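You operate a simulated robot arm through the tools that you are given. There is no shell and no other tool. Be economical: measure what you need, move in short steps, check, and stop when the job is done.

You are at the controls of a simulated two-armed robot. One attempt, no reset.

TASK
Pick up the orange torque key from the top of the long steel table with one hand, pass it to the other hand and put it on the board between tortilla and foil. Take the teal sanitizer bottle and leave it on the slot 5. The order is free. Set down upright: teal sanitizer bottle.

The check looks at the end state, three seconds after you hand in, the way a careful person would. Anything else that was tipped, shoved, dropped, spilled or broken makes it a failure.

THE ROBOT
Two 7-joint arms with two-finger parallel grippers on one trunk, on a base that drives. Base frame: it is fixed to the floor where the robot stands at the start and does not move with it; the origin is under the middle of the robot, x ahead of it, y to its left, z up. Lengths are in m, angles in rad, forces in N, time in s.
The left shoulder is at the start at [0.05, 0.168, 1.107], the right one opposite. Places, roughly: board between tortilla and foil [-2.5, 0.2, 0.9]; slot 5 [0.5, -4, 0.9]; teal sanitizer bottle [0.5, -6.75, 0.75]. Payload 1.57 kg a hand.
Tool frame (each hand has its own): the origin (TCP) lies between the finger pads and is the grasp point; the fingertips stand 0.03 m ahead of it; z points along the fingers, y is the line along which they close. The gripper opens to 0.08 m. The fingers are 0.017 m wide and 0.012 m thick; the gripper's body (0.04 by 0.082 m) begins 0.08 m behind the TCP.
Orientation is told as [roll, pitch, yaw] about the base's x, y, z axes, in that order, counted from this pose: with the fingers straight down and closing along the base's y, the tool's x points along the base's -x, its y along +y and its z along -z.

THE INTERFACE
- The arms move only by the tool servo_tool. It takes "left_steps", "right_steps" or both (then of equal length, played together; a hand with none holds still); each is a list of rows, each a list of 3 entries, a list of its own where there are three numbers: the turn, a rotation vector about the base's x, y, z in rad, then the shift along the base's x, y, z in m, then the opening, from 0 (shut) to 1 (fully open). In form: [[[rx, ry, rz], [x, y, z], grip], ...]. A call has 1 to 8 rows; each row shifts and turns the commanded pose from where the row before left it. Each row takes 0.2 s and may step no farther than 0.05 m and 0.15 rad from the row before; otherwise, or with a gripper value out of range, the whole call is refused. A pose out of reach is approached as far as the arm can. The call stops where the force on the tool passes 40 N (or 10 N more than at its start, if that is more) or the arm is blocked; 0.2 s more then pass. Each finger travels about 0.045 m/s and halts on what it meets, pressing with about 32 N; the grip force reading is that of the motor and also rises with nothing between the fingers. The clock runs only during rows and for 0.2 s after the last one: add rows that do not move to give the fingers time. It gives the time, the measured TCP pose, the force on the tool (base axes), the opening and the grip force at its end, in the units of the frame above (readings bear some noise), with the torque about the TCP (base axes, N m) and any sound that the robot's microphone picked up.
- Cameras (640 x 400 px; columns grow to the right, rows downward): "scene" is now at [0.1334, -0.0127, 1.323]; the picture's right is [-0.03, -1.00, 0.00], its down [-0.51, 0.01, -0.86] and it looks along [0.86, -0.02, -0.51] (base axes); focal length 264 px, centre (320, 200). "left" rides on the left gripper at [0.072, 0.007, -0.122] in its tool frame; the picture's right is [-0.09, 1.00, 0.00], its down [-0.84, -0.08, -0.54] and it looks along [-0.54, -0.05, 0.84] (tool axes); focal length 238 px, centre (320, 200). "right" rides on the right gripper at [0.072, -0.007, -0.122] in its tool frame; the picture's right is [0.09, 1.00, 0.00], its down [-0.84, 0.08, -0.54] and it looks along [-0.54, 0.05, 0.84] (tool axes); focal length 238 px, centre (320, 200). There is no depth. A picture from a camera that has moved, and an enlarged one, comes with that camera's place and axes in the base frame and with its lens. The place of the scene camera against the robot may be out by one fixed shift of up to 0.012 m in any direction.
- camera(camera): a new picture of that camera. No time passes.
- raise_lower(by): slides the trunk up (or, below 0, down) by that many m; the arms and the scene camera ride with it, the base frame stays. It gives what a move gives, with no picture.
- steer(legs): drives the robot by 1 to 6 legs, each [ahead, left, turn to the left] in m, m and rad, along the robot's own axes; the way and the turn of a leg run together, so that a leg with both is an arc; at most 1.5 m and 3.142 rad a leg. The arms and the cameras ride along, it lands a little off, and it stops where it bumps. It gives what a move gives.
- aim_head(pan, tilt): turns the head with the scene camera to pan (to the left, within 1.396 rad either way) and tilt (down, from -0.506 to 1.204), counted from straight ahead of the robot. It gives what a move gives.
- zoom(camera, box): a new picture of the part [left, top, right, bottom] of that camera's present view, enlarged. No time passes.
- job_done(): hands the job in; it is judged then, once.

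Work in short steps. Places have to be worked out from the pictures, the camera data and where the tool is seen: move nearer, look again, correct. Check each grasp and each placing, and mend what went wrong. You have 165 turns and 138 pictures in all, those below and enlarged ones among them. Open the grippers and draw the arms clear of the work before you hand the job in, unless the task says otherwise; then end with one line.

The tools are called by a JSON object that holds its "api" and its "payload". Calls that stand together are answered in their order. servo_tool: Moves the arms, as the interface text tells. Its arguments: {"type":"object","properties":{"left_steps":{"type":"array"},"right_steps":{"type":"array"}},"required":[]} The other tools are called the same way: raise_lower (by) slides the trunk up or down; steer (legs) drives the base; aim_head (pan, tilt) turns the head that bears the scene camera; camera (camera) takes a picture; zoom (camera, box) takes an enlarged picture of a part of a camera's view; job_done () hands the job in.

At the start:

```text
time_s: 0.0
left_ee_pos: [0.3944, 0.1167, 1.2002]
left_orientation: [-0.001, -0.001, 0.002]
left_force: [-0.1, -0.3, -0.7]
left_ft_torque: [0.0, -0.05, -0.02]
left_grip_width: 0.0799
left_grip_force: 0.0
right_ee_pos: [0.3972, -0.2584, 1.1241]
right_orientation: [-0.001, 0.0, 0.001]
right_force: [0.4, 1.2, 0.0]
right_ft_torque: [-0.01, -0.02, -0.03]
right_grip_width: 0.0801
right_grip_force: 0.0
trunk travel left (down, up): [-0.275, 0.168]
robot x, y, heading: [-0.0006, -0.0021, 0.0]
head pan, tilt: [-0.028, 0.531]
```

scene: 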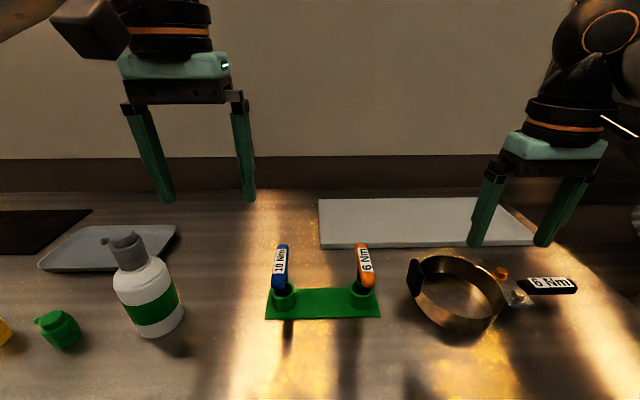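
right: 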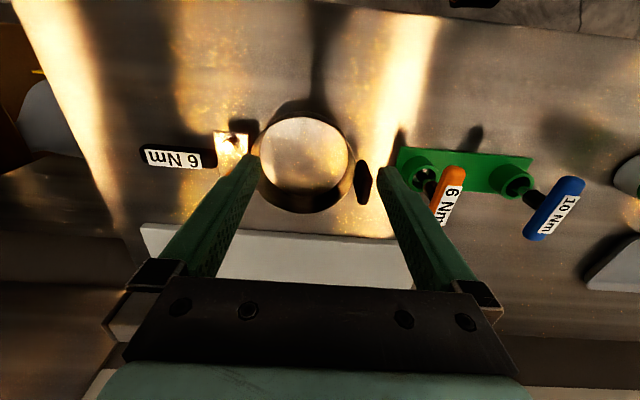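
left: 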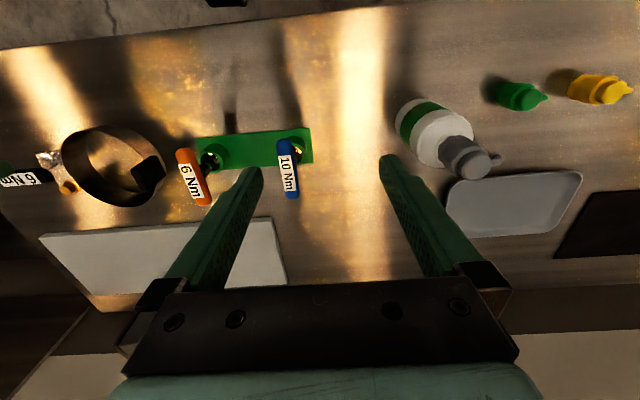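

I'll look closer at the orange key in its green holder before doing anything.

{"api": "zoom", "payload": {"camera": "scene", "box": [240, 220, 400, 340]}}

{"api": "zoom", "payload": {"camera": "right", "box": [380, 120, 600, 260]}}

{"api": "zoom", "payload": {"camera": "left", "box": [140, 100, 340, 230]}}

```text
3.33 times, centred on (320, 280) of scene
camera zoom: at [0.1334, -0.0127, 1.323], right [-0.03, -1.0, 0.0], down [-0.51, 0.01, -0.86], along [0.86, -0.02, -0.51], focal length 881 px, centre (320, -67)
```

zoom: 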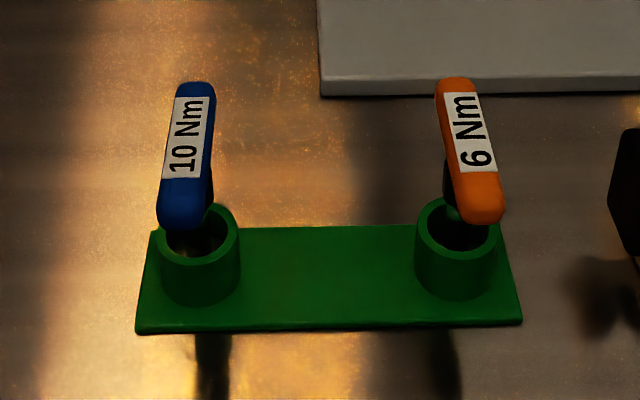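

```text
2.86 times, centred on (490, 190) of right
camera zoom: at [0.3248, -0.2654, 1.2439], right [-0.09, 1.0, 0.0], down [0.84, 0.08, 0.54], along [0.54, 0.05, -0.84], focal length 681 px, centre (-166, 229)
```

zoom: 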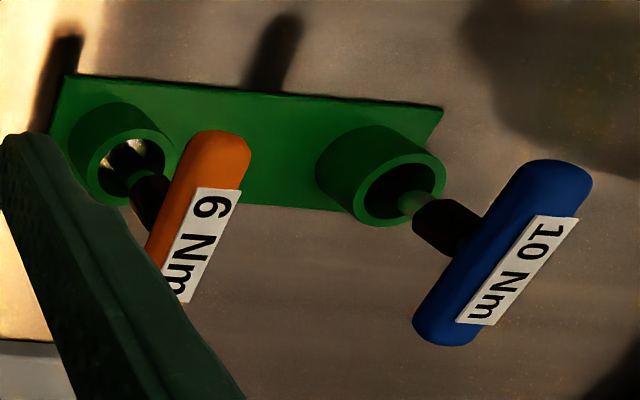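

```text
3.08 times, centred on (240, 165) of left
camera zoom: at [0.3225, 0.1222, 1.3217], right [0.09, 1.0, 0.0], down [0.84, -0.08, 0.54], along [0.54, -0.05, -0.84], focal length 733 px, centre (566, 308)
```

zoom: 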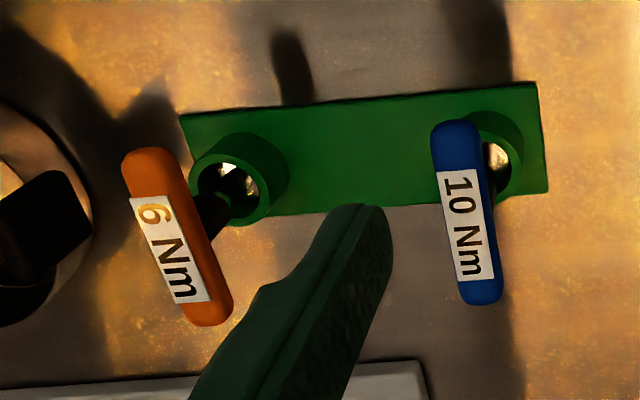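

The orange handle looks to be at about (0.49, -0.104, 0.967), lying along x, with its shaft down in a holder. I'll bring the right hand above it.

{"api": "servo_tool", "payload": {"right_steps": [[[0, 0, 0], [0.024, 0.0385, -0.011], 1], [[0, 0, 0], [0.024, 0.0385, -0.011], 1], [[0, 0, 0], [0.024, 0.0385, -0.011], 1], [[0, 0, 0], [0.023, 0.0385, -0.011], 1], [[0, 0, 0], [0, 0, 0], 1]]}}

{"api": "camera", "payload": {"camera": "right"}}

{"api": "camera", "payload": {"camera": "left"}}

```text
time_s: 1.2
left_ee_pos: [0.3946, 0.1155, 1.2003]
left_orientation: [0.0, 0.0, -0.001]
left_force: [0.3, -0.8, 0.6]
left_ft_torque: [0.01, 0.03, -0.02]
left_grip_width: 0.0804
left_grip_force: 0.2
right_ee_pos: [0.4937, -0.1022, 1.0788]
right_orientation: [0.001, -0.001, 0.001]
right_force: [0.0, 0.4, 1.1]
right_ft_torque: [-0.02, -0.01, -0.02]
right_grip_width: 0.0801
right_grip_force: 0.0
trunk travel left (down, up): [-0.275, 0.168]
robot x, y, heading: [0.0036, 0.0001, -0.002]
head pan, tilt: [-0.028, 0.531]
```

```text
131 pictures are left
camera right: at [0.4205, -0.1093, 1.1999], right [-0.09, 1.0, 0.0], down [0.84, 0.08, 0.54], along [0.54, 0.05, -0.84], focal length 238 px, centre (320, 200)
```

right: 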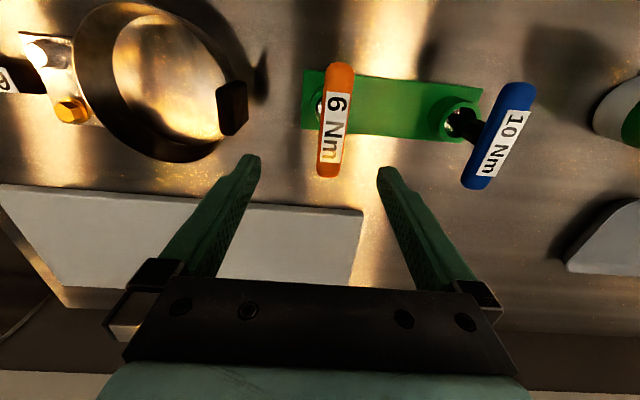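

```text
130 pictures are left
camera left: at [0.3224, 0.1219, 1.3218], right [0.09, 1.0, 0.0], down [0.84, -0.08, 0.54], along [0.54, -0.05, -0.84], focal length 238 px, centre (320, 200)
```

left: 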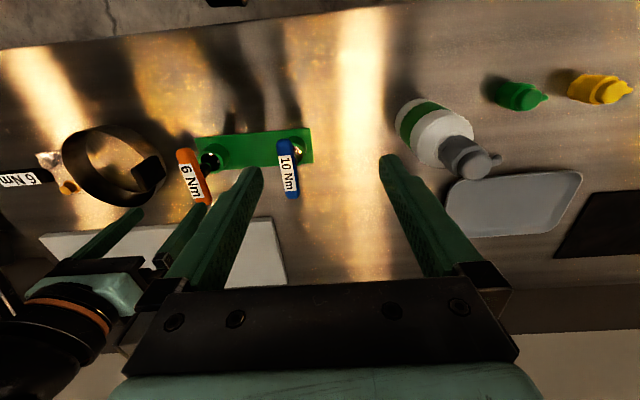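

Combining the two hand cameras puts the handle centre at about (0.480, -0.091, 0.986), level and along x. I'll correct sideways, descend to a shallow grip and close.

{"api": "servo_tool", "payload": {"right_steps": [[[0, 0, 0], [-0.0137, 0.0112, 0], 1], [[0, 0, 0], [0, 0, -0.03], 1], [[0, 0, 0], [0, 0, -0.03], 1], [[0, 0, 0], [0, 0, -0.02], 1], [[0, 0, 0], [0, 0, 0], 1]]}}

{"api": "camera", "payload": {"camera": "right"}}

{"api": "zoom", "payload": {"camera": "scene", "box": [280, 160, 480, 330]}}

```text
time_s: 2.4
left_ee_pos: [0.3939, 0.1164, 1.1985]
left_orientation: [-0.002, 0.0, 0.003]
left_force: [-0.1, 0.3, -0.3]
left_ft_torque: [0.01, 0.0, 0.02]
left_grip_width: 0.0802
left_grip_force: 0.1
right_ee_pos: [0.4792, -0.0912, 0.9976]
right_orientation: [0.0, 0.0, 0.0]
right_force: [-0.4, 0.6, -0.3]
right_ft_torque: [-0.01, 0.03, -0.01]
right_grip_width: 0.08
right_grip_force: 0.0
trunk travel left (down, up): [-0.275, 0.168]
robot x, y, heading: [-0.0042, -0.0046, -0.0]
head pan, tilt: [-0.028, 0.531]
```

```text
129 pictures are left
camera right: at [0.4069, -0.0992, 1.1191], right [-0.09, 1.0, 0.0], down [0.84, 0.08, 0.54], along [0.54, 0.05, -0.84], focal length 238 px, centre (320, 200)
```

right: 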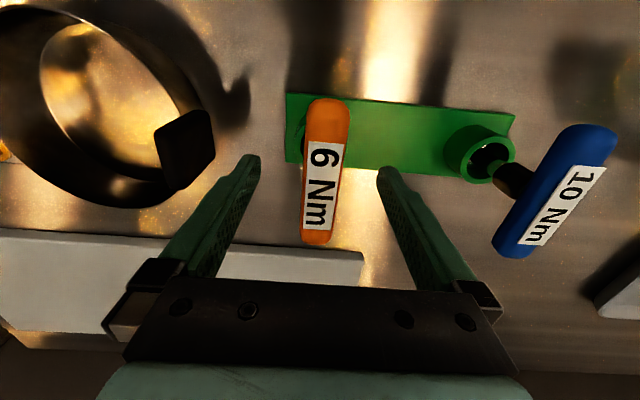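

```text
2.35 times, centred on (380, 245) of scene
camera zoom: at [0.1334, -0.0127, 1.323], right [-0.03, -1.0, 0.0], down [-0.51, 0.01, -0.86], along [0.86, -0.02, -0.51], focal length 622 px, centre (179, 94)
```

zoom: 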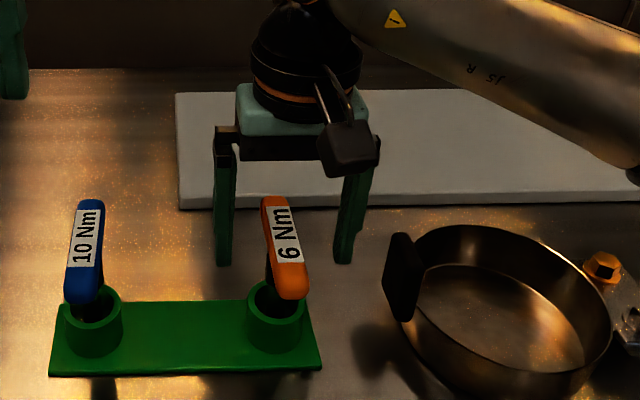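

Finger and handle positions agree (handle from x 0.431 to 0.528, y -0.091). I'll close on it.

{"api": "servo_tool", "payload": {"right_steps": [[[0, 0, 0], [0, 0, 0], 0], [[0, 0, 0], [0, 0, 0], 0], [[0, 0, 0], [0, 0, 0], 0], [[0, 0, 0], [0, 0, 0], 0], [[0, 0, 0], [0, 0, 0], 0]]}}

{"api": "camera", "payload": {"camera": "right"}}

```text
time_s: 3.6
left_ee_pos: [0.3943, 0.1158, 1.1997]
left_orientation: [-0.001, 0.0, 0.001]
left_force: [-0.4, 0.8, 0.6]
left_ft_torque: [0.0, -0.04, -0.01]
left_grip_width: 0.0799
left_grip_force: 0.0
right_ee_pos: [0.4785, -0.0916, 0.9975]
right_orientation: [-0.001, 0.0, -0.001]
right_force: [0.6, 0.0, -0.9]
right_ft_torque: [0.06, -0.01, 0.02]
right_grip_width: 0.0236
right_grip_force: 29.0
trunk travel left (down, up): [-0.275, 0.168]
robot x, y, heading: [0.002, -0.0037, 0.0]
head pan, tilt: [-0.028, 0.531]
```

```text
127 pictures are left
camera right: at [0.407, -0.0991, 1.1193], right [-0.09, 1.0, 0.0], down [0.84, 0.08, 0.54], along [0.54, 0.05, -0.84], focal length 238 px, centre (320, 200)
```

right: 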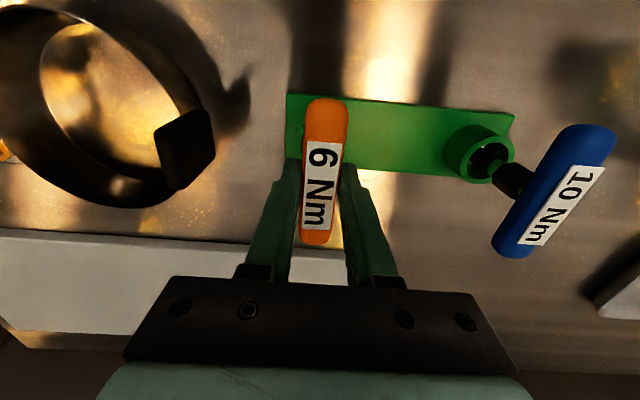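

Gripped at a width of 0.0236. I'll lift straight up, slowly at first.

{"api": "servo_tool", "payload": {"right_steps": [[[0, 0, 0], [0, 0, 0.015], 0], [[0, 0, 0], [0, 0, 0.025], 0], [[0, 0, 0], [0, 0, 0.03], 0], [[0, 0, 0], [0, 0, 0.03], 0], [[0, 0, 0], [0, 0, 0.03], 0], [[0, 0, 0], [0, 0, 0.03], 0]]}}

{"api": "camera", "payload": {"camera": "scene"}}

{"api": "camera", "payload": {"camera": "left"}}

```text
time_s: 5.0
left_ee_pos: [0.3937, 0.1163, 1.1999]
left_orientation: [-0.003, -0.002, 0.003]
left_force: [-0.1, 0.5, -0.4]
left_ft_torque: [0.01, 0.02, -0.01]
left_grip_width: 0.0799
left_grip_force: 0.0
right_ee_pos: [0.4767, -0.0934, 1.1569]
right_orientation: [0.0, 0.001, 0.001]
right_force: [0.6, 1.4, -0.8]
right_ft_torque: [-0.02, 0.0, -0.04]
right_grip_width: 0.0231
right_grip_force: 32.4
trunk travel left (down, up): [-0.275, 0.168]
robot x, y, heading: [-0.0005, 0.0029, -0.004]
head pan, tilt: [-0.028, 0.531]
```

```text
126 pictures are left
camera scene: at [0.1332, -0.0124, 1.323], right [-0.03, -1.0, 0.0], down [-0.51, 0.01, -0.86], along [0.86, -0.02, -0.51], focal length 264 px, centre (320, 200)
```

scene: 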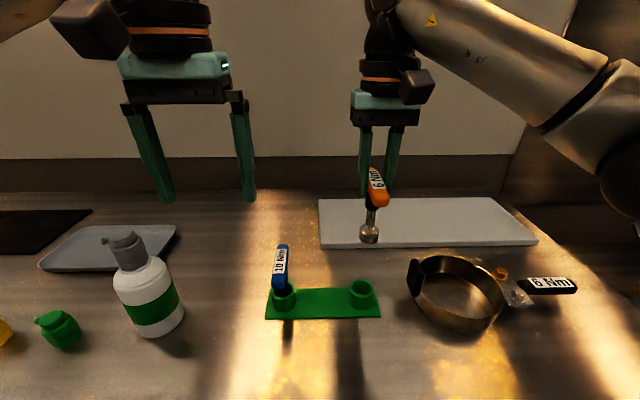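

```text
125 pictures are left
camera left: at [0.3223, 0.1225, 1.3217], right [0.09, 1.0, 0.0], down [0.84, -0.08, 0.54], along [0.54, -0.05, -0.84], focal length 238 px, centre (320, 200)
```

left: 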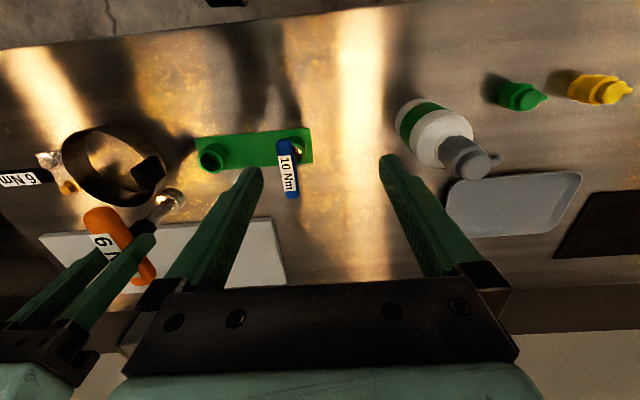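

The key is out of the holder with its shaft hanging down. Now I'll turn the left hand, away from the right one, so that its fingers point to -y and close along x, ready for the shaft.

{"api": "servo_tool", "payload": {"left_steps": [[[-0.0806, 0.0806, 0.0806], [0, 0.02, 0], 1], [[-0.0806, 0.0806, 0.0806], [0, 0.02, 0], 1], [[-0.0806, 0.0806, 0.0806], [0, 0.02, 0], 1], [[-0.0806, 0.0806, 0.0806], [0, 0.02, 0], 1], [[-0.0806, 0.0806, 0.0806], [0, 0.02, 0], 1], [[-0.0806, 0.0806, 0.0806], [0, 0.02, 0], 1], [[-0.0806, 0.0806, 0.0806], [0, 0.01, 0], 1], [[-0.0806, 0.0806, 0.0806], [0, 0, 0], 1]]}}

{"api": "servo_tool", "payload": {"left_steps": [[[-0.0806, 0.0806, 0.0806], [0, 0, 0], 1], [[-0.0806, 0.0806, 0.0806], [0, 0, 0], 1], [[-0.0806, 0.0806, 0.0806], [0, 0, 0], 1], [[-0.0806, 0.0806, 0.0806], [0, 0, 0], 1], [[-0.0806, 0.0806, 0.0806], [0, 0, 0], 1], [[-0.0806, 0.0806, 0.0806], [0, 0, 0], 1], [[-0.0806, 0.0806, 0.0806], [0, 0, 0], 1], [[0, 0, 0], [0, 0, 0], 1]]}}

{"api": "camera", "payload": {"camera": "scene"}}

{"api": "camera", "payload": {"camera": "left"}}

```text
time_s: 6.8
left_ee_pos: [0.3943, 0.2472, 1.2001]
left_orientation: [-0.488, 0.787, 0.491]
left_force: [-0.1, -0.1, -0.2]
left_ft_torque: [-0.01, 0.0, 0.01]
left_grip_width: 0.0801
left_grip_force: 0.0
right_ee_pos: [0.4788, -0.0939, 1.1568]
right_orientation: [0.0, -0.001, 0.0]
right_force: [-0.6, -0.5, -1.3]
right_ft_torque: [0.02, -0.04, 0.01]
right_grip_width: 0.0234
right_grip_force: 32.4
trunk travel left (down, up): [-0.275, 0.168]
robot x, y, heading: [-0.0018, -0.0013, -0.005]
head pan, tilt: [-0.028, 0.531]
```

```text
time_s: 8.6
left_ee_pos: [0.3943, 0.2462, 1.2001]
left_orientation: [1.952, 1.566, -2.757]
left_force: [-0.5, -0.3, 0.1]
left_ft_torque: [-0.03, 0.0, -0.02]
left_grip_width: 0.0803
left_grip_force: 0.1
right_ee_pos: [0.4779, -0.0945, 1.156]
right_orientation: [0.0, -0.001, -0.001]
right_force: [0.3, -0.7, -1.0]
right_ft_torque: [0.01, 0.01, -0.01]
right_grip_width: 0.0233
right_grip_force: 31.8
trunk travel left (down, up): [-0.275, 0.168]
robot x, y, heading: [-0.0022, -0.0025, 0.004]
head pan, tilt: [-0.028, 0.531]
```

```text
124 pictures are left
camera scene: at [0.1336, -0.0127, 1.323], right [-0.03, -1.0, 0.0], down [-0.51, 0.01, -0.86], along [0.86, -0.02, -0.51], focal length 264 px, centre (320, 200)
```

scene: 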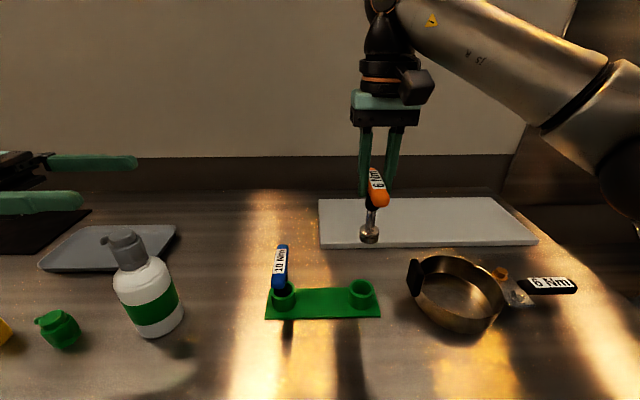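

```text
123 pictures are left
camera left: at [0.3874, 0.3676, 1.2716], right [-1.0, 0.0, -0.09], down [0.07, 0.54, -0.84], along [0.05, -0.84, -0.54], focal length 238 px, centre (320, 200)
```

left: 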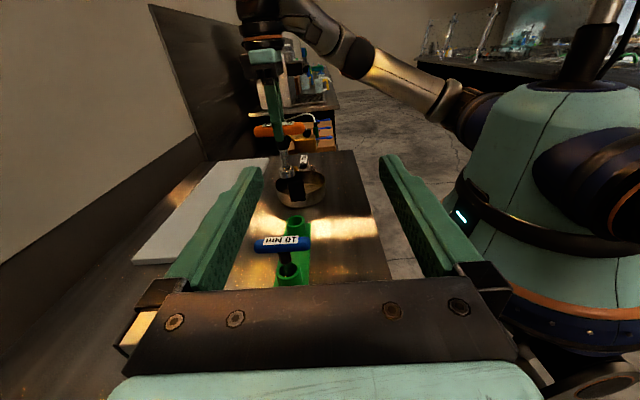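

The left hand is oriented well. I'll zoom on the key to find the shaft's span.

{"api": "zoom", "payload": {"camera": "left", "box": [230, 90, 350, 190]}}

{"api": "zoom", "payload": {"camera": "scene", "box": [330, 150, 420, 250]}}

```text
4.00 times, centred on (290, 140) of left
camera zoom: at [0.3874, 0.3676, 1.2716], right [-1.0, 0.0, -0.09], down [0.07, 0.54, -0.84], along [0.05, -0.84, -0.54], focal length 953 px, centre (440, 440)
```

zoom: 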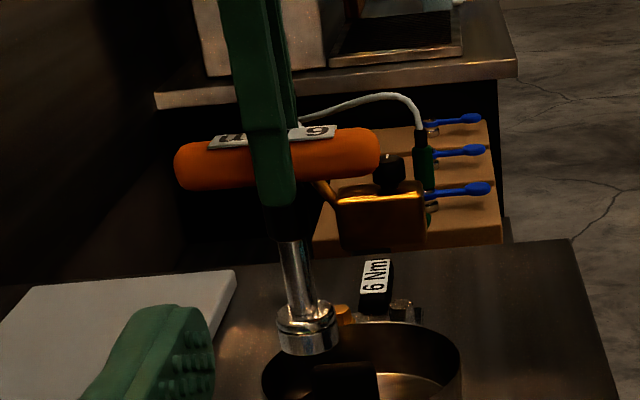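

```text
4.00 times, centred on (375, 200) of scene
camera zoom: at [0.1336, -0.0127, 1.323], right [-0.03, -1.0, 0.0], down [-0.51, 0.01, -0.86], along [0.86, -0.02, -0.51], focal length 1057 px, centre (100, 200)
```

zoom: 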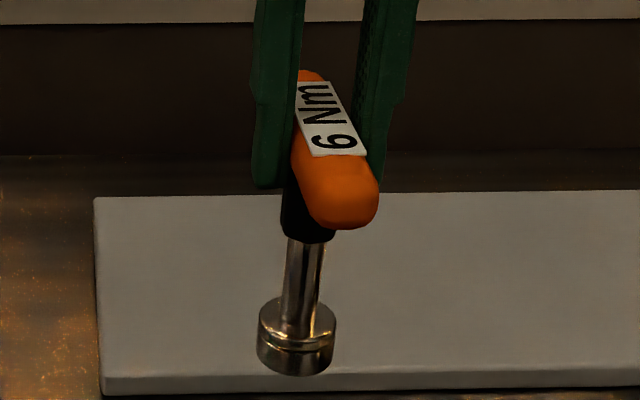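

Steel shaft spans about z 1.068–1.102 at x 0.480, y -0.094. I'll raise the right hand 0.05 for clearance over the blue key while moving the left hand to a pre-position in line with the shaft.

{"api": "servo_tool", "payload": {"left_steps": [[[0, 0, 0], [0.0286, 0, -0.021], 1], [[0, 0, 0], [0.0286, 0, -0.021], 1], [[0, 0, 0], [0.0286, 0, -0.021], 1], [[0, 0, 0], [0, -0.045, 0], 1], [[0, 0, 0], [0, -0.045, 0], 1], [[0, 0, 0], [0, -0.045, 0], 1], [[0, 0, 0], [0, -0.045, 0], 1], [[0, 0, 0], [0, -0.03, 0], 1]], "right_steps": [[[0, 0, 0], [0, 0, 0.025], 0], [[0, 0, 0], [0, 0, 0.025], 0], [[0, 0, 0], [0, 0, 0], 0], [[0, 0, 0], [0, 0, 0], 0], [[0, 0, 0], [0, 0, 0], 0], [[0, 0, 0], [0, 0, 0], 0], [[0, 0, 0], [0, 0, 0], 0], [[0, 0, 0], [0, 0, 0], 0]]}}

{"api": "camera", "payload": {"camera": "left"}}

{"api": "camera", "payload": {"camera": "scene"}}

```text
time_s: 10.4
left_ee_pos: [0.4816, 0.0349, 1.1323]
left_orientation: [1.204, 1.568, 2.777]
left_force: [-0.3, -0.1, -0.6]
left_ft_torque: [0.04, 0.0, 0.01]
left_grip_width: 0.08
left_grip_force: 0.1
right_ee_pos: [0.4778, -0.0945, 1.205]
right_orientation: [-0.001, 0.0, 0.0]
right_force: [-0.6, -0.7, -1.2]
right_ft_torque: [-0.03, 0.0, 0.01]
right_grip_width: 0.0233
right_grip_force: 32.2
trunk travel left (down, up): [-0.275, 0.168]
robot x, y, heading: [0.0027, 0.0006, -0.002]
head pan, tilt: [-0.028, 0.531]
```

```text
120 pictures are left
camera left: at [0.4743, 0.1568, 1.2053], right [-1.0, 0.0, -0.09], down [0.07, 0.54, -0.84], along [0.05, -0.84, -0.54], focal length 238 px, centre (320, 200)
```

left: 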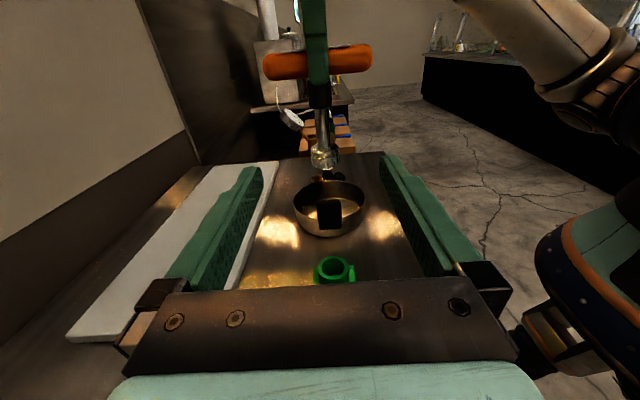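

```text
119 pictures are left
camera scene: at [0.1337, -0.0129, 1.3228], right [-0.03, -1.0, 0.0], down [-0.51, 0.01, -0.86], along [0.86, -0.02, -0.51], focal length 264 px, centre (320, 200)
```

scene: 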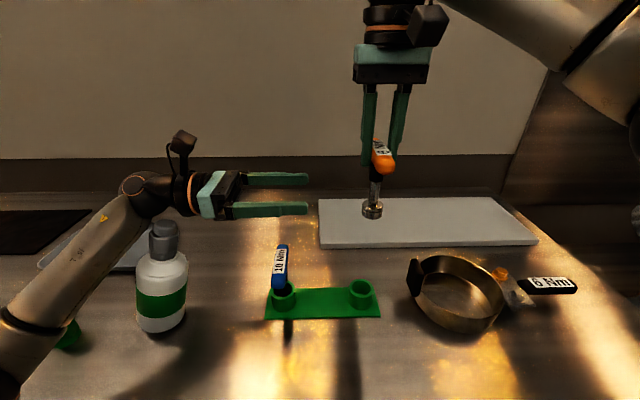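

Aligned: shaft centre at about (0.480, -0.094, 1.132). I'll slide the left hand in so that the shaft sits near its fingertips.

{"api": "servo_tool", "payload": {"left_steps": [[[0, 0, 0], [0, -0.04, 0.0], 1], [[0, 0, 0], [0, -0.04, 0], 1], [[0, 0, 0], [-0.001, -0.031, 0], 1], [[0, 0, 0], [0, 0, 0], 1]]}}

{"api": "camera", "payload": {"camera": "left"}}

{"api": "zoom", "payload": {"camera": "scene", "box": [260, 110, 460, 260]}}

```text
time_s: 11.4
left_ee_pos: [0.4813, -0.0747, 1.138]
left_orientation: [1.671, 1.568, -3.04]
left_force: [-0.1, 0.4, -0.2]
left_ft_torque: [-0.01, -0.05, 0.0]
left_grip_width: 0.0797
left_grip_force: 0.0
right_ee_pos: [0.4775, -0.0939, 1.2055]
right_orientation: [0.0, 0.0, 0.0]
right_force: [-0.2, 0.0, -1.6]
right_ft_torque: [-0.02, 0.03, 0.0]
right_grip_width: 0.0232
right_grip_force: 32.0
trunk travel left (down, up): [-0.275, 0.168]
robot x, y, heading: [0.0009, 0.0008, 0.005]
head pan, tilt: [-0.028, 0.531]
```

```text
118 pictures are left
camera left: at [0.4751, 0.0462, 1.2105], right [-1.0, 0.0, -0.09], down [0.08, 0.54, -0.84], along [0.05, -0.84, -0.54], focal length 238 px, centre (320, 200)
```

left: 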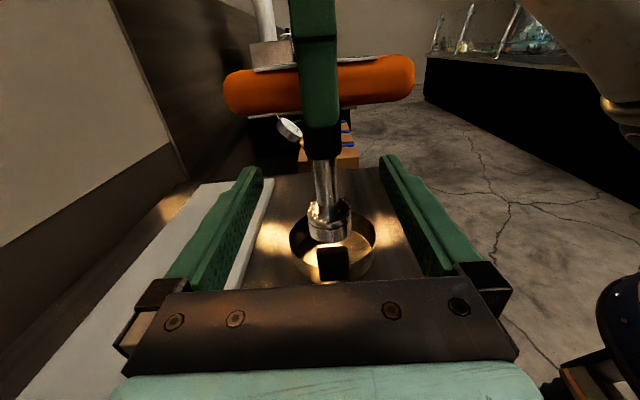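

```text
2.67 times, centred on (360, 185) of scene
camera zoom: at [0.1335, -0.0126, 1.323], right [-0.03, -1.0, 0.0], down [-0.51, 0.01, -0.86], along [0.86, -0.02, -0.51], focal length 705 px, centre (213, 240)
```

zoom: 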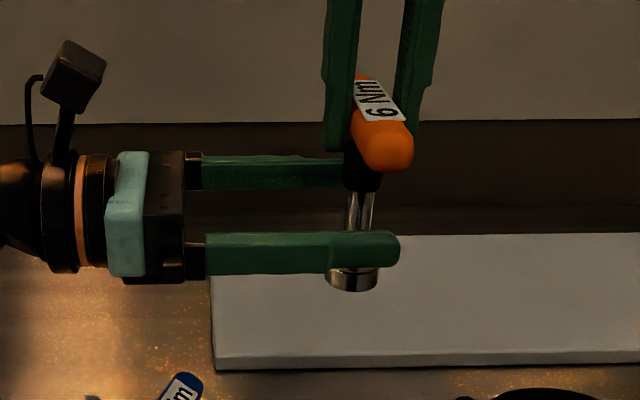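

Fingers bracket the steel section. I'll lower 3 mm and close the left hand.

{"api": "servo_tool", "payload": {"left_steps": [[[0, 0, 0], [-0.001, 0, -0.003], 1], [[0, 0, 0], [0, 0, 0], 0], [[0, 0, 0], [0, 0, 0], 0], [[0, 0, 0], [0, 0, 0], 0], [[0, 0, 0], [0, 0, 0], 0], [[0, 0, 0], [0, 0, 0], 0], [[0, 0, 0], [0, 0, 0], 0]]}}

{"api": "camera", "payload": {"camera": "left"}}

```text
time_s: 13.0
left_ee_pos: [0.4786, -0.0756, 1.1342]
left_orientation: [-0.259, 1.568, 1.308]
left_force: [-9.1, 1.9, -1.0]
left_ft_torque: [-0.08, -0.51, -0.17]
left_grip_width: 0.0138
left_grip_force: 30.7
right_ee_pos: [0.4773, -0.0944, 1.2067]
right_orientation: [-0.002, -0.003, -0.001]
right_force: [8.4, -1.6, -0.5]
right_ft_torque: [-0.06, -0.13, -0.01]
right_grip_width: 0.0233
right_grip_force: 32.4
trunk travel left (down, up): [-0.275, 0.168]
robot x, y, heading: [0.0003, 0.0017, 0.005]
head pan, tilt: [-0.028, 0.531]
```

```text
116 pictures are left
camera left: at [0.4724, 0.0459, 1.2074], right [-1.0, 0.0, -0.09], down [0.08, 0.54, -0.84], along [0.05, -0.84, -0.54], focal length 238 px, centre (320, 200)
```

left: 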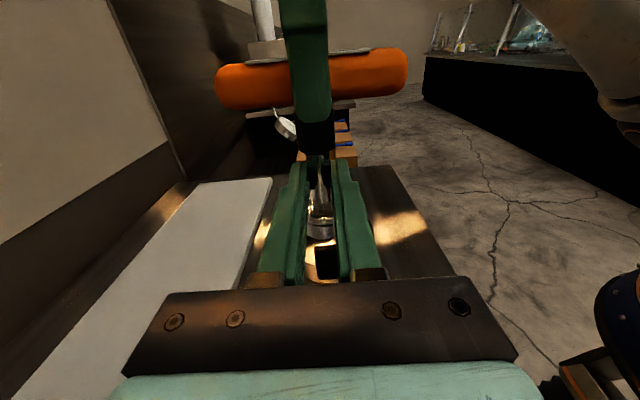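

The left hand holds the shaft (0.0138 wide). I'll release the right hand and draw it straight up.

{"api": "servo_tool", "payload": {"left_steps": [[[0, 0, 0], [-0.001, 0, 0], 0], [[0, 0, 0], [0, 0, 0], 0], [[0, 0, 0], [0, 0, 0], 0], [[0, 0, 0], [0, 0, 0], 0], [[0, 0, 0], [0, 0, 0], 0], [[0, 0, 0], [0, 0, 0], 0], [[0, 0, 0], [0, 0, 0], 0]], "right_steps": [[[0, 0, 0], [0, 0, 0], 0], [[0, 0, 0], [0, 0, 0], 0.5], [[0, 0, 0], [0, 0, 0], 1], [[0, 0, 0], [0, 0, 0], 1], [[0, 0, 0], [0, 0, 0.02], 1], [[0, 0, 0], [0, 0, 0.04], 1], [[0, 0, 0], [0, 0, 0.04], 1]]}}

{"api": "camera", "payload": {"camera": "left"}}

{"api": "camera", "payload": {"camera": "scene"}}

```text
time_s: 14.6
left_ee_pos: [0.4778, -0.0759, 1.1337]
left_orientation: [1.484, 1.568, 3.056]
left_force: [-0.4, 0.3, 0.2]
left_ft_torque: [0.01, -0.03, -0.02]
left_grip_width: 0.0131
left_grip_force: 30.1
right_ee_pos: [0.4568, -0.0977, 1.27]
right_orientation: [0.002, -0.003, 0.002]
right_force: [-0.9, -0.4, 0.0]
right_ft_torque: [-0.02, -0.04, -0.02]
right_grip_width: 0.0801
right_grip_force: 0.0
right hand out of reach, approached as far as the arm can: row 6, 7
trunk travel left (down, up): [-0.275, 0.168]
robot x, y, heading: [-0.002, 0.0008, -0.001]
head pan, tilt: [-0.028, 0.531]
```

```text
115 pictures are left
camera left: at [0.4716, 0.0461, 1.2061], right [-1.0, 0.0, -0.09], down [0.08, 0.54, -0.84], along [0.05, -0.84, -0.54], focal length 238 px, centre (320, 200)
```

left: 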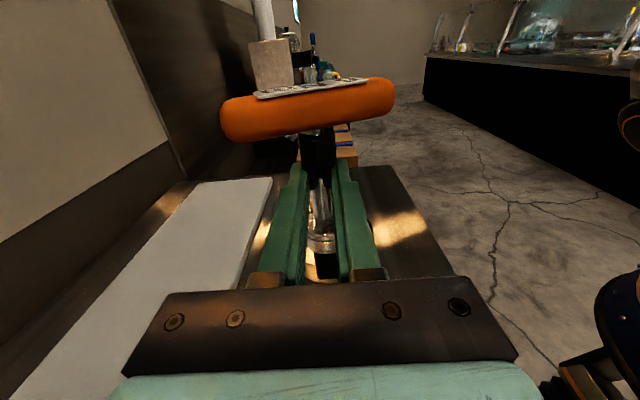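

```text
114 pictures are left
camera scene: at [0.1337, -0.0128, 1.3229], right [-0.03, -1.0, 0.0], down [-0.51, 0.01, -0.86], along [0.86, -0.02, -0.51], focal length 264 px, centre (320, 200)
```

scene: 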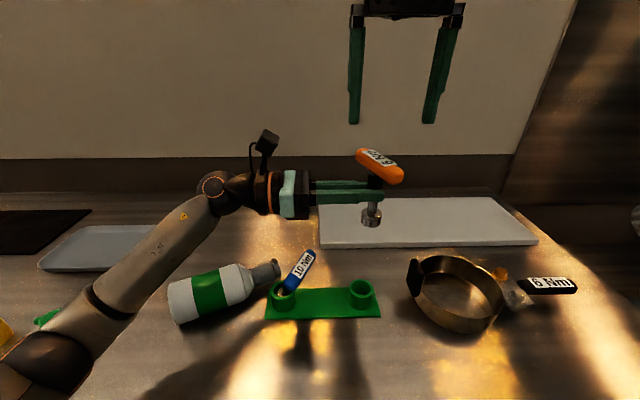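

The left forearm has knocked over the white bottle, which now lies against the blue key. That has to be mended, so I'll look closely before moving.

{"api": "zoom", "payload": {"camera": "scene", "box": [140, 220, 400, 370]}}

{"api": "camera", "payload": {"camera": "right"}}

```text
2.46 times, centred on (270, 295) of scene
camera zoom: at [0.1337, -0.0128, 1.3229], right [-0.03, -1.0, 0.0], down [-0.51, 0.01, -0.86], along [0.86, -0.02, -0.51], focal length 651 px, centre (443, -34)
```

zoom: 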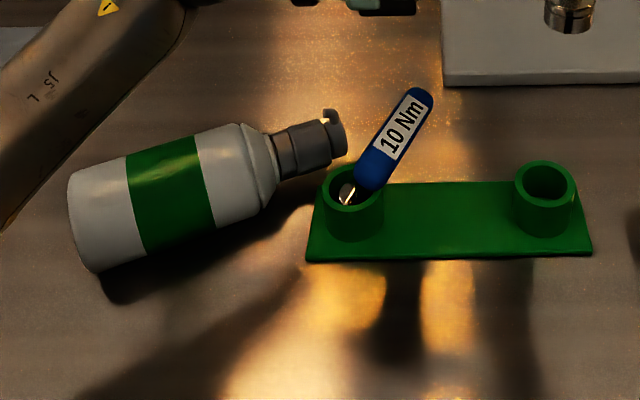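

```text
112 pictures are left
camera right: at [0.3843, -0.1059, 1.3913], right [-0.09, 1.0, 0.0], down [0.83, 0.08, 0.55], along [0.54, 0.05, -0.84], focal length 238 px, centre (320, 200)
```

right: 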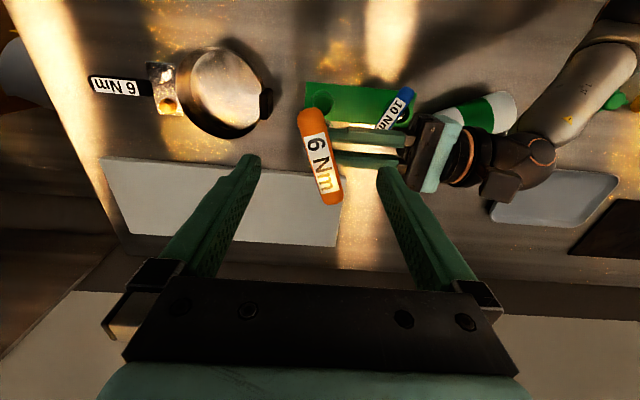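

The bottle lies on the table beneath the left arm, with the blue key leaning. I'll raise the whole trunk straight up so that nothing more is dragged, then check the rest of the table.

{"api": "raise_lower", "payload": {"by": 0.16}}

{"api": "camera", "payload": {"camera": "scene"}}

```text
time_s: 16.4
left_ee_pos: [0.4778, -0.0749, 1.2939]
left_orientation: [1.402, 1.569, 2.974]
left_force: [0.0, 0.9, -1.4]
left_ft_torque: [0.02, 0.03, -0.02]
left_grip_width: 0.0134
left_grip_force: 29.8
right_ee_pos: [0.4579, -0.0981, 1.4294]
right_orientation: [0.003, -0.002, 0.0]
right_force: [-0.4, 0.2, 0.1]
right_ft_torque: [0.0, 0.0, -0.02]
right_grip_width: 0.0801
right_grip_force: 0.2
trunk travel left (down, up): [-0.435, 0.008]
robot x, y, heading: [0.0014, -0.0021, 0.001]
head pan, tilt: [-0.028, 0.531]
```

```text
111 pictures are left
camera scene: at [0.1337, -0.0127, 1.4829], right [-0.03, -1.0, 0.0], down [-0.51, 0.01, -0.86], along [0.86, -0.02, -0.51], focal length 264 px, centre (320, 200)
```

scene: 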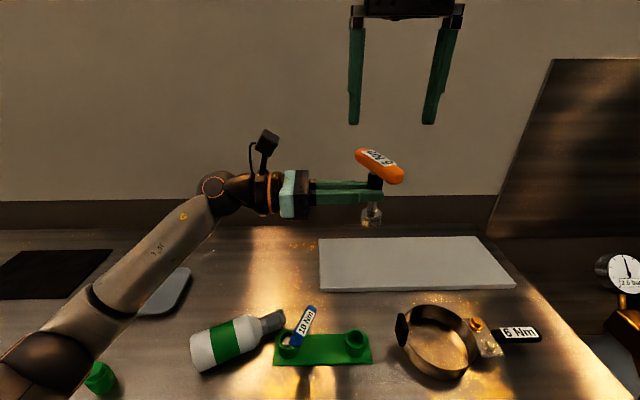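

I'll move the right hand aside, then roll the left hand to point down so the key comes to lie flat.

{"api": "servo_tool", "payload": {"right_steps": [[[0, 0, 0], [-0.01, -0.045, 0], 1], [[0, 0, 0], [-0.01, -0.045, 0], 1], [[0, 0, 0], [-0.01, -0.045, -0.01], 1], [[0, 0, 0], [-0.01, -0.045, -0.01], 1], [[0, 0, 0], [-0.01, -0.03, -0.02], 1]]}}

{"api": "servo_tool", "payload": {"left_steps": [[[0.1428, 0, 0], [0, 0.01, 0], 0], [[0.1428, 0, 0], [0, 0.01, 0], 0], [[0.1428, 0, 0], [0, 0.01, 0], 0], [[0.1428, 0, 0], [0, 0.02, 0], 0], [[0.1428, 0, 0], [0, 0.02, 0], 0], [[0.1428, 0, 0], [-0.01, 0.02, 0], 0], [[0.1428, 0, 0], [-0.02, 0.02, 0], 0]]}}

{"api": "servo_tool", "payload": {"left_steps": [[[0.1428, 0, 0], [-0.02, 0.02, 0], 0], [[0.1428, 0, 0], [-0.02, 0.02, 0], 0], [[0.1428, 0, 0], [-0.02, 0.02, 0], 0], [[0.1428, 0, 0], [-0.01, 0.02, 0], 0], [[0, 0, 0], [0, 0, 0], 0]]}}

{"api": "camera", "payload": {"camera": "scene"}}

{"api": "camera", "payload": {"camera": "left"}}

```text
time_s: 17.6
left_ee_pos: [0.478, -0.0761, 1.2937]
left_orientation: [0.92, 1.569, 2.492]
left_force: [-0.5, -0.1, -2.1]
left_ft_torque: [0.02, 0.0, 0.02]
left_grip_width: 0.013
left_grip_force: 29.8
right_ee_pos: [0.4064, -0.3085, 1.3889]
right_orientation: [0.002, -0.005, 0.001]
right_force: [0.4, 0.2, -0.8]
right_ft_torque: [0.02, 0.0, 0.0]
right_grip_width: 0.0798
right_grip_force: 0.0
trunk travel left (down, up): [-0.435, 0.008]
robot x, y, heading: [-0.0011, -0.0028, 0.0]
head pan, tilt: [-0.028, 0.531]
```

```text
time_s: 19.2
left_ee_pos: [0.4464, 0.0337, 1.2955]
left_orientation: [0.0, 0.57, 1.574]
left_force: [-0.1, -0.1, -1.2]
left_ft_torque: [0.05, 0.0, 0.02]
left_grip_width: 0.0131
left_grip_force: 29.7
right_ee_pos: [0.4056, -0.3061, 1.3903]
right_orientation: [0.004, -0.004, 0.0]
right_force: [-0.1, -1.0, -0.1]
right_ft_torque: [0.03, 0.01, 0.02]
right_grip_width: 0.0801
right_grip_force: 0.1
trunk travel left (down, up): [-0.435, 0.008]
robot x, y, heading: [0.0016, -0.0035, 0.004]
head pan, tilt: [-0.028, 0.531]
```

```text
time_s: 20.4
left_ee_pos: [0.3762, 0.1153, 1.2954]
left_orientation: [0.0, -0.001, 1.572]
left_force: [0.1, -0.2, -1.8]
left_ft_torque: [0.09, -0.01, 0.0]
left_grip_width: 0.0131
left_grip_force: 30.1
right_ee_pos: [0.4075, -0.3065, 1.389]
right_orientation: [0.002, -0.002, 0.001]
right_force: [0.7, -0.7, -0.3]
right_ft_torque: [0.01, 0.02, -0.04]
right_grip_width: 0.0802
right_grip_force: 0.0
trunk travel left (down, up): [-0.435, 0.008]
robot x, y, heading: [0.0013, 0.0009, -0.002]
head pan, tilt: [-0.028, 0.531]
```

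```text
110 pictures are left
camera scene: at [0.134, -0.0126, 1.4829], right [-0.03, -1.0, 0.0], down [-0.51, 0.01, -0.86], along [0.86, -0.02, -0.51], focal length 264 px, centre (320, 200)
```

scene: 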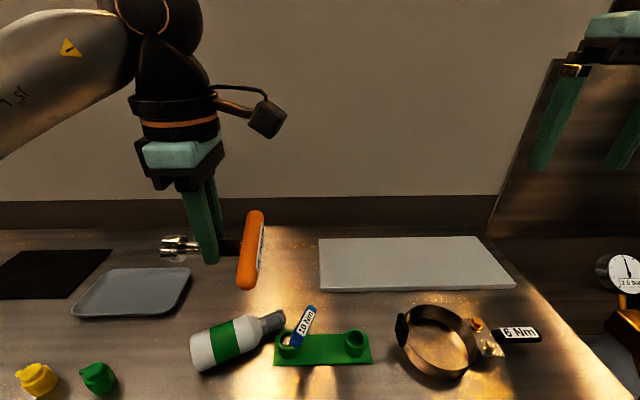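

```text
109 pictures are left
camera left: at [0.37, 0.0436, 1.4172], right [-1.0, 0.09, 0.0], down [0.08, 0.84, 0.54], along [0.05, 0.54, -0.84], focal length 238 px, centre (320, 200)
```

left: 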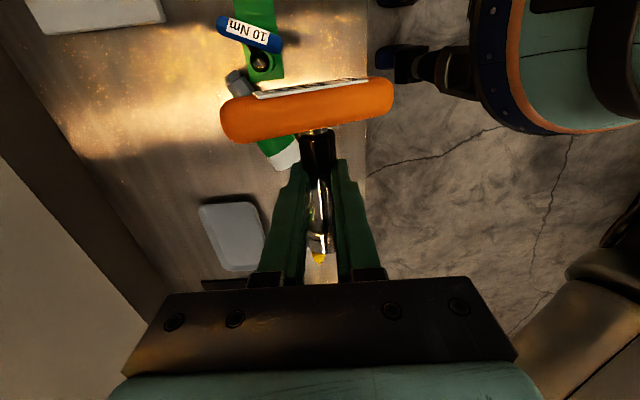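

The key lies flat in the left hand, and the other table items look fine. I'll deliver the key first so both hands are free for the bottle: back off, turn round and look.

{"api": "steer", "payload": {"legs": [[-0.5, 0, 0], [0, 0, 1.5708], [0, 0, 1.5708]]}}

{"api": "camera", "payload": {"camera": "scene"}}

```text
time_s: 30.8
left_ee_pos: [-0.8883, -0.0673, 1.295]
left_orientation: [-0.001, 0.001, -1.694]
left_force: [-0.3, 0.5, -1.2]
left_ft_torque: [-0.03, 0.04, -0.01]
left_grip_width: 0.0131
left_grip_force: 29.7
right_ee_pos: [-0.8672, 0.354, 1.3881]
right_orientation: [0.001, -0.001, 3.016]
right_force: [0.2, 0.6, 0.0]
right_ft_torque: [-0.02, 0.03, -0.01]
right_grip_width: 0.0802
right_grip_force: 0.1
trunk travel left (down, up): [-0.435, 0.008]
robot x, y, heading: [-0.5023, 0.0006, 3.016]
head pan, tilt: [-0.028, 0.531]
```

```text
108 pictures are left
camera scene: at [-0.6266, 0.0086, 1.483], right [0.15, 0.99, 0.0], down [0.5, -0.08, -0.86], along [-0.85, 0.13, -0.51], focal length 264 px, centre (320, 200)
```

scene: 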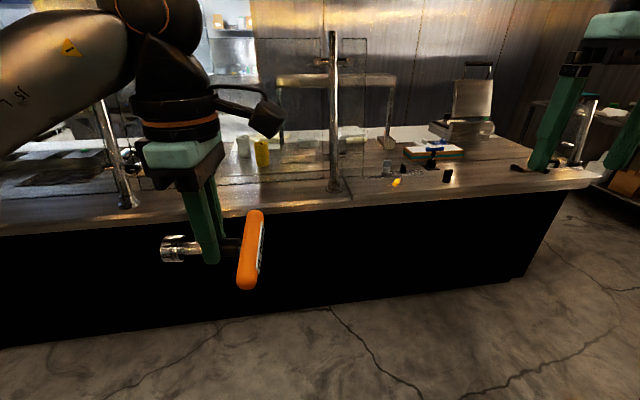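

A counter with posts and glass. The board should appear near pixel (307,138); zooming in.

{"api": "zoom", "payload": {"camera": "scene", "box": [200, 20, 520, 220]}}

{"api": "zoom", "payload": {"camera": "scene", "box": [220, 100, 380, 200]}}

```text
2.00 times, centred on (360, 120) of scene
camera zoom: at [-0.6266, 0.0086, 1.483], right [0.15, 0.99, 0.0], down [0.5, -0.08, -0.86], along [-0.85, 0.13, -0.51], focal length 529 px, centre (240, 360)
```

zoom: 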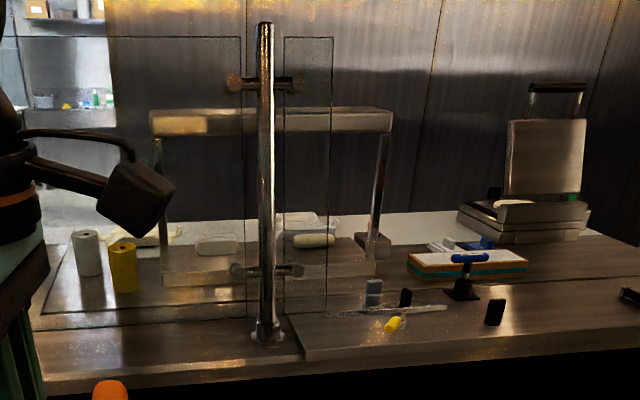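

```text
4.00 times, centred on (300, 150) of scene
camera zoom: at [-0.6266, 0.0086, 1.483], right [0.15, 0.99, 0.0], down [0.5, -0.08, -0.86], along [-0.85, 0.13, -0.51], focal length 1057 px, centre (400, 400)
```

zoom: 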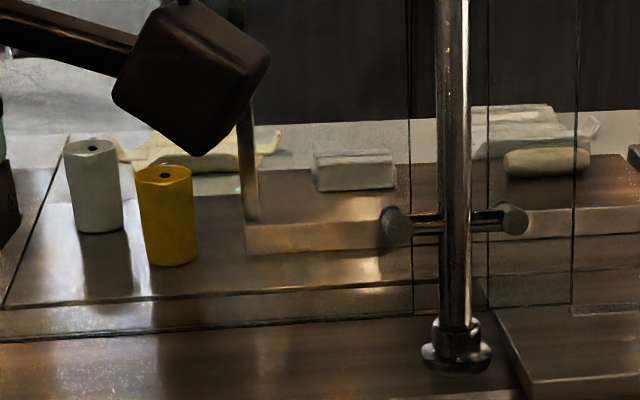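

The board seems to lie behind a sneeze guard, so I may have to go around. I'll pan the head right and left to see the ways.

{"api": "aim_head", "payload": {"pan": -0.9, "tilt": 0.3}}

{"api": "camera", "payload": {"camera": "scene"}}

{"api": "aim_head", "payload": {"pan": 0.9, "tilt": 0.3}}

{"api": "camera", "payload": {"camera": "scene"}}

```text
time_s: 31.9
left_ee_pos: [-0.8891, -0.0684, 1.2952]
left_orientation: [-0.003, -0.001, -1.696]
left_force: [-0.2, -0.3, -1.1]
left_ft_torque: [-0.04, 0.0, -0.01]
left_grip_width: 0.0131
left_grip_force: 29.7
right_ee_pos: [-0.8658, 0.3544, 1.3878]
right_orientation: [0.001, -0.002, 3.016]
right_force: [-0.3, 0.1, -0.4]
right_ft_torque: [0.01, 0.0, 0.02]
right_grip_width: 0.08
right_grip_force: 0.1
trunk travel left (down, up): [-0.435, 0.008]
robot x, y, heading: [-0.5008, 0.0047, 3.018]
head pan, tilt: [-0.901, 0.3]
```

```text
105 pictures are left
camera scene: at [-0.5858, 0.0749, 1.5043], right [0.85, 0.52, 0.0], down [0.15, -0.25, -0.96], along [-0.5, 0.82, -0.3], focal length 264 px, centre (320, 200)
```

scene: 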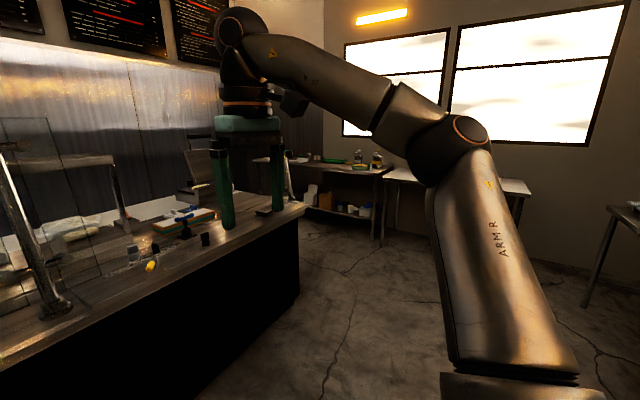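

```text
time_s: 33.7
left_ee_pos: [-0.887, -0.0684, 1.2945]
left_orientation: [-0.003, 0.002, -1.695]
left_force: [0.0, -0.8, -1.4]
left_ft_torque: [0.0, -0.03, -0.03]
left_grip_width: 0.0132
left_grip_force: 30.5
right_ee_pos: [-0.8667, 0.3552, 1.3897]
right_orientation: [0.0, -0.003, 3.016]
right_force: [-0.9, -0.5, 0.2]
right_ft_torque: [-0.01, 0.0, 0.01]
right_grip_width: 0.08
right_grip_force: 0.1
trunk travel left (down, up): [-0.435, 0.008]
robot x, y, heading: [-0.5004, 0.0008, 3.015]
head pan, tilt: [0.901, 0.3]
```

```text
104 pictures are left
camera scene: at [-0.6041, -0.0703, 1.5043], right [-0.7, 0.71, 0.0], down [0.21, 0.21, -0.96], along [-0.68, -0.67, -0.3], focal length 264 px, centre (320, 200)
```

scene: 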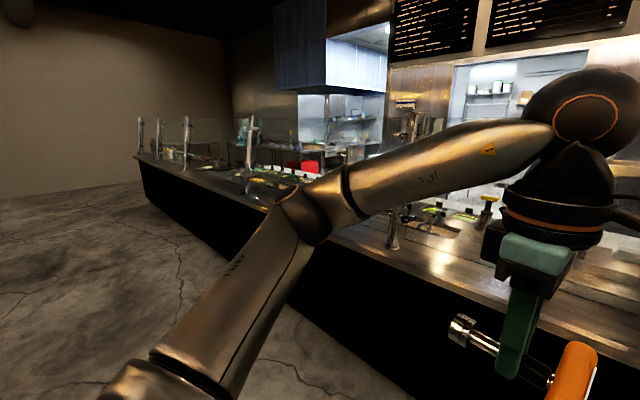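

A passage seems to exist past the counter's right end (y≈1.5). I'll strafe that way and look along the back.

{"api": "steer", "payload": {"legs": [[0, -1.3, 0.12], [0, -0.7, 0]]}}

{"api": "aim_head", "payload": {"pan": 0.1, "tilt": 0.3}}

{"api": "camera", "payload": {"camera": "scene"}}

```text
time_s: 43.7
left_ee_pos: [-0.7578, 1.8986, 1.2958]
left_orientation: [-0.001, -0.001, -1.6]
left_force: [0.4, 1.1, -1.1]
left_ft_torque: [-0.02, -0.02, -0.04]
left_grip_width: 0.0134
left_grip_force: 29.8
right_ee_pos: [-0.7753, 2.3211, 1.3893]
right_orientation: [0.001, -0.002, 3.112]
right_force: [0.1, -0.5, 0.7]
right_ft_torque: [0.02, -0.02, 0.0]
right_grip_width: 0.08
right_grip_force: 0.0
trunk travel left (down, up): [-0.435, 0.008]
robot x, y, heading: [-0.3758, 2.0057, 3.113]
head pan, tilt: [0.901, 0.3]
```

```text
time_s: 44.9
left_ee_pos: [-0.7577, 1.8987, 1.296]
left_orientation: [-0.002, 0.0, -1.599]
left_force: [0.0, -0.1, -1.8]
left_ft_torque: [-0.05, 0.02, -0.01]
left_grip_width: 0.0133
left_grip_force: 29.6
right_ee_pos: [-0.7752, 2.3209, 1.3895]
right_orientation: [0.0, -0.001, 3.112]
right_force: [1.2, 0.1, -0.5]
right_ft_torque: [0.0, -0.05, -0.01]
right_grip_width: 0.0799
right_grip_force: 0.0
trunk travel left (down, up): [-0.435, 0.008]
robot x, y, heading: [-0.3776, 2.0046, 3.115]
head pan, tilt: [0.099, 0.3]
```

```text
103 pictures are left
camera scene: at [-0.5084, 1.9871, 1.5043], right [-0.07, 1.0, 0.0], down [0.3, 0.02, -0.96], along [-0.95, -0.07, -0.3], focal length 264 px, centre (320, 200)
```

scene: 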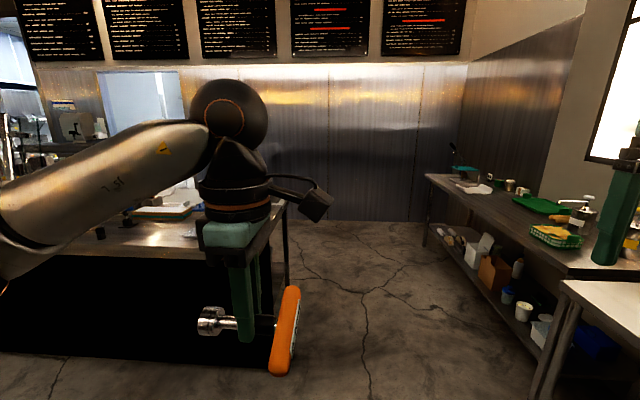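

There is a clear passage about 1.6 m wide leading to an aisle behind the counter. I'll drive through and then look left.

{"api": "steer", "payload": {"legs": [[0, -0.22, 0.027], [1.5, 0, 0], [1.3, 0, 0]]}}

{"api": "aim_head", "payload": {"pan": 1.2, "tilt": 0.35}}

{"api": "camera", "payload": {"camera": "scene"}}

```text
time_s: 59.5
left_ee_pos: [-3.5128, 2.1603, 1.2945]
left_orientation: [-0.003, 0.0, -1.6]
left_force: [-0.6, -0.3, -0.9]
left_ft_torque: [-0.03, 0.0, 0.01]
left_grip_width: 0.0132
left_grip_force: 30.5
right_ee_pos: [-3.5287, 2.5824, 1.3893]
right_orientation: [0.001, -0.002, 3.109]
right_force: [-0.2, -0.1, 0.2]
right_ft_torque: [-0.02, 0.03, 0.0]
right_grip_width: 0.0799
right_grip_force: 0.1
trunk travel left (down, up): [-0.435, 0.008]
robot x, y, heading: [-3.1322, 2.2656, 3.108]
head pan, tilt: [0.099, 0.3]
```

```text
time_s: 60.8
left_ee_pos: [-3.5125, 2.1602, 1.2958]
left_orientation: [-0.001, 0.0, -1.6]
left_force: [-0.2, 0.3, -1.2]
left_ft_torque: [-0.04, 0.01, 0.0]
left_grip_width: 0.0131
left_grip_force: 29.5
right_ee_pos: [-3.5287, 2.5832, 1.3901]
right_orientation: [0.001, -0.002, 3.111]
right_force: [-0.3, -0.1, -0.2]
right_ft_torque: [0.0, -0.02, -0.03]
right_grip_width: 0.08
right_grip_force: 0.1
trunk travel left (down, up): [-0.435, 0.008]
robot x, y, heading: [-3.1304, 2.2641, 3.112]
head pan, tilt: [1.201, 0.351]
```

```text
102 pictures are left
camera scene: at [-3.2059, 2.1695, 1.4996], right [-0.92, 0.39, 0.0], down [0.13, 0.32, -0.94], along [-0.37, -0.86, -0.34], focal length 264 px, centre (320, 200)
```

scene: 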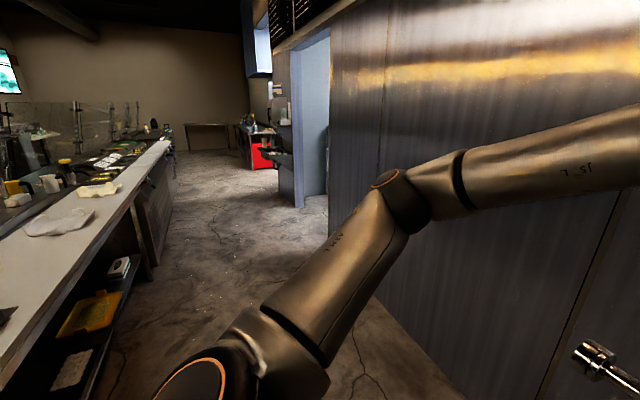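

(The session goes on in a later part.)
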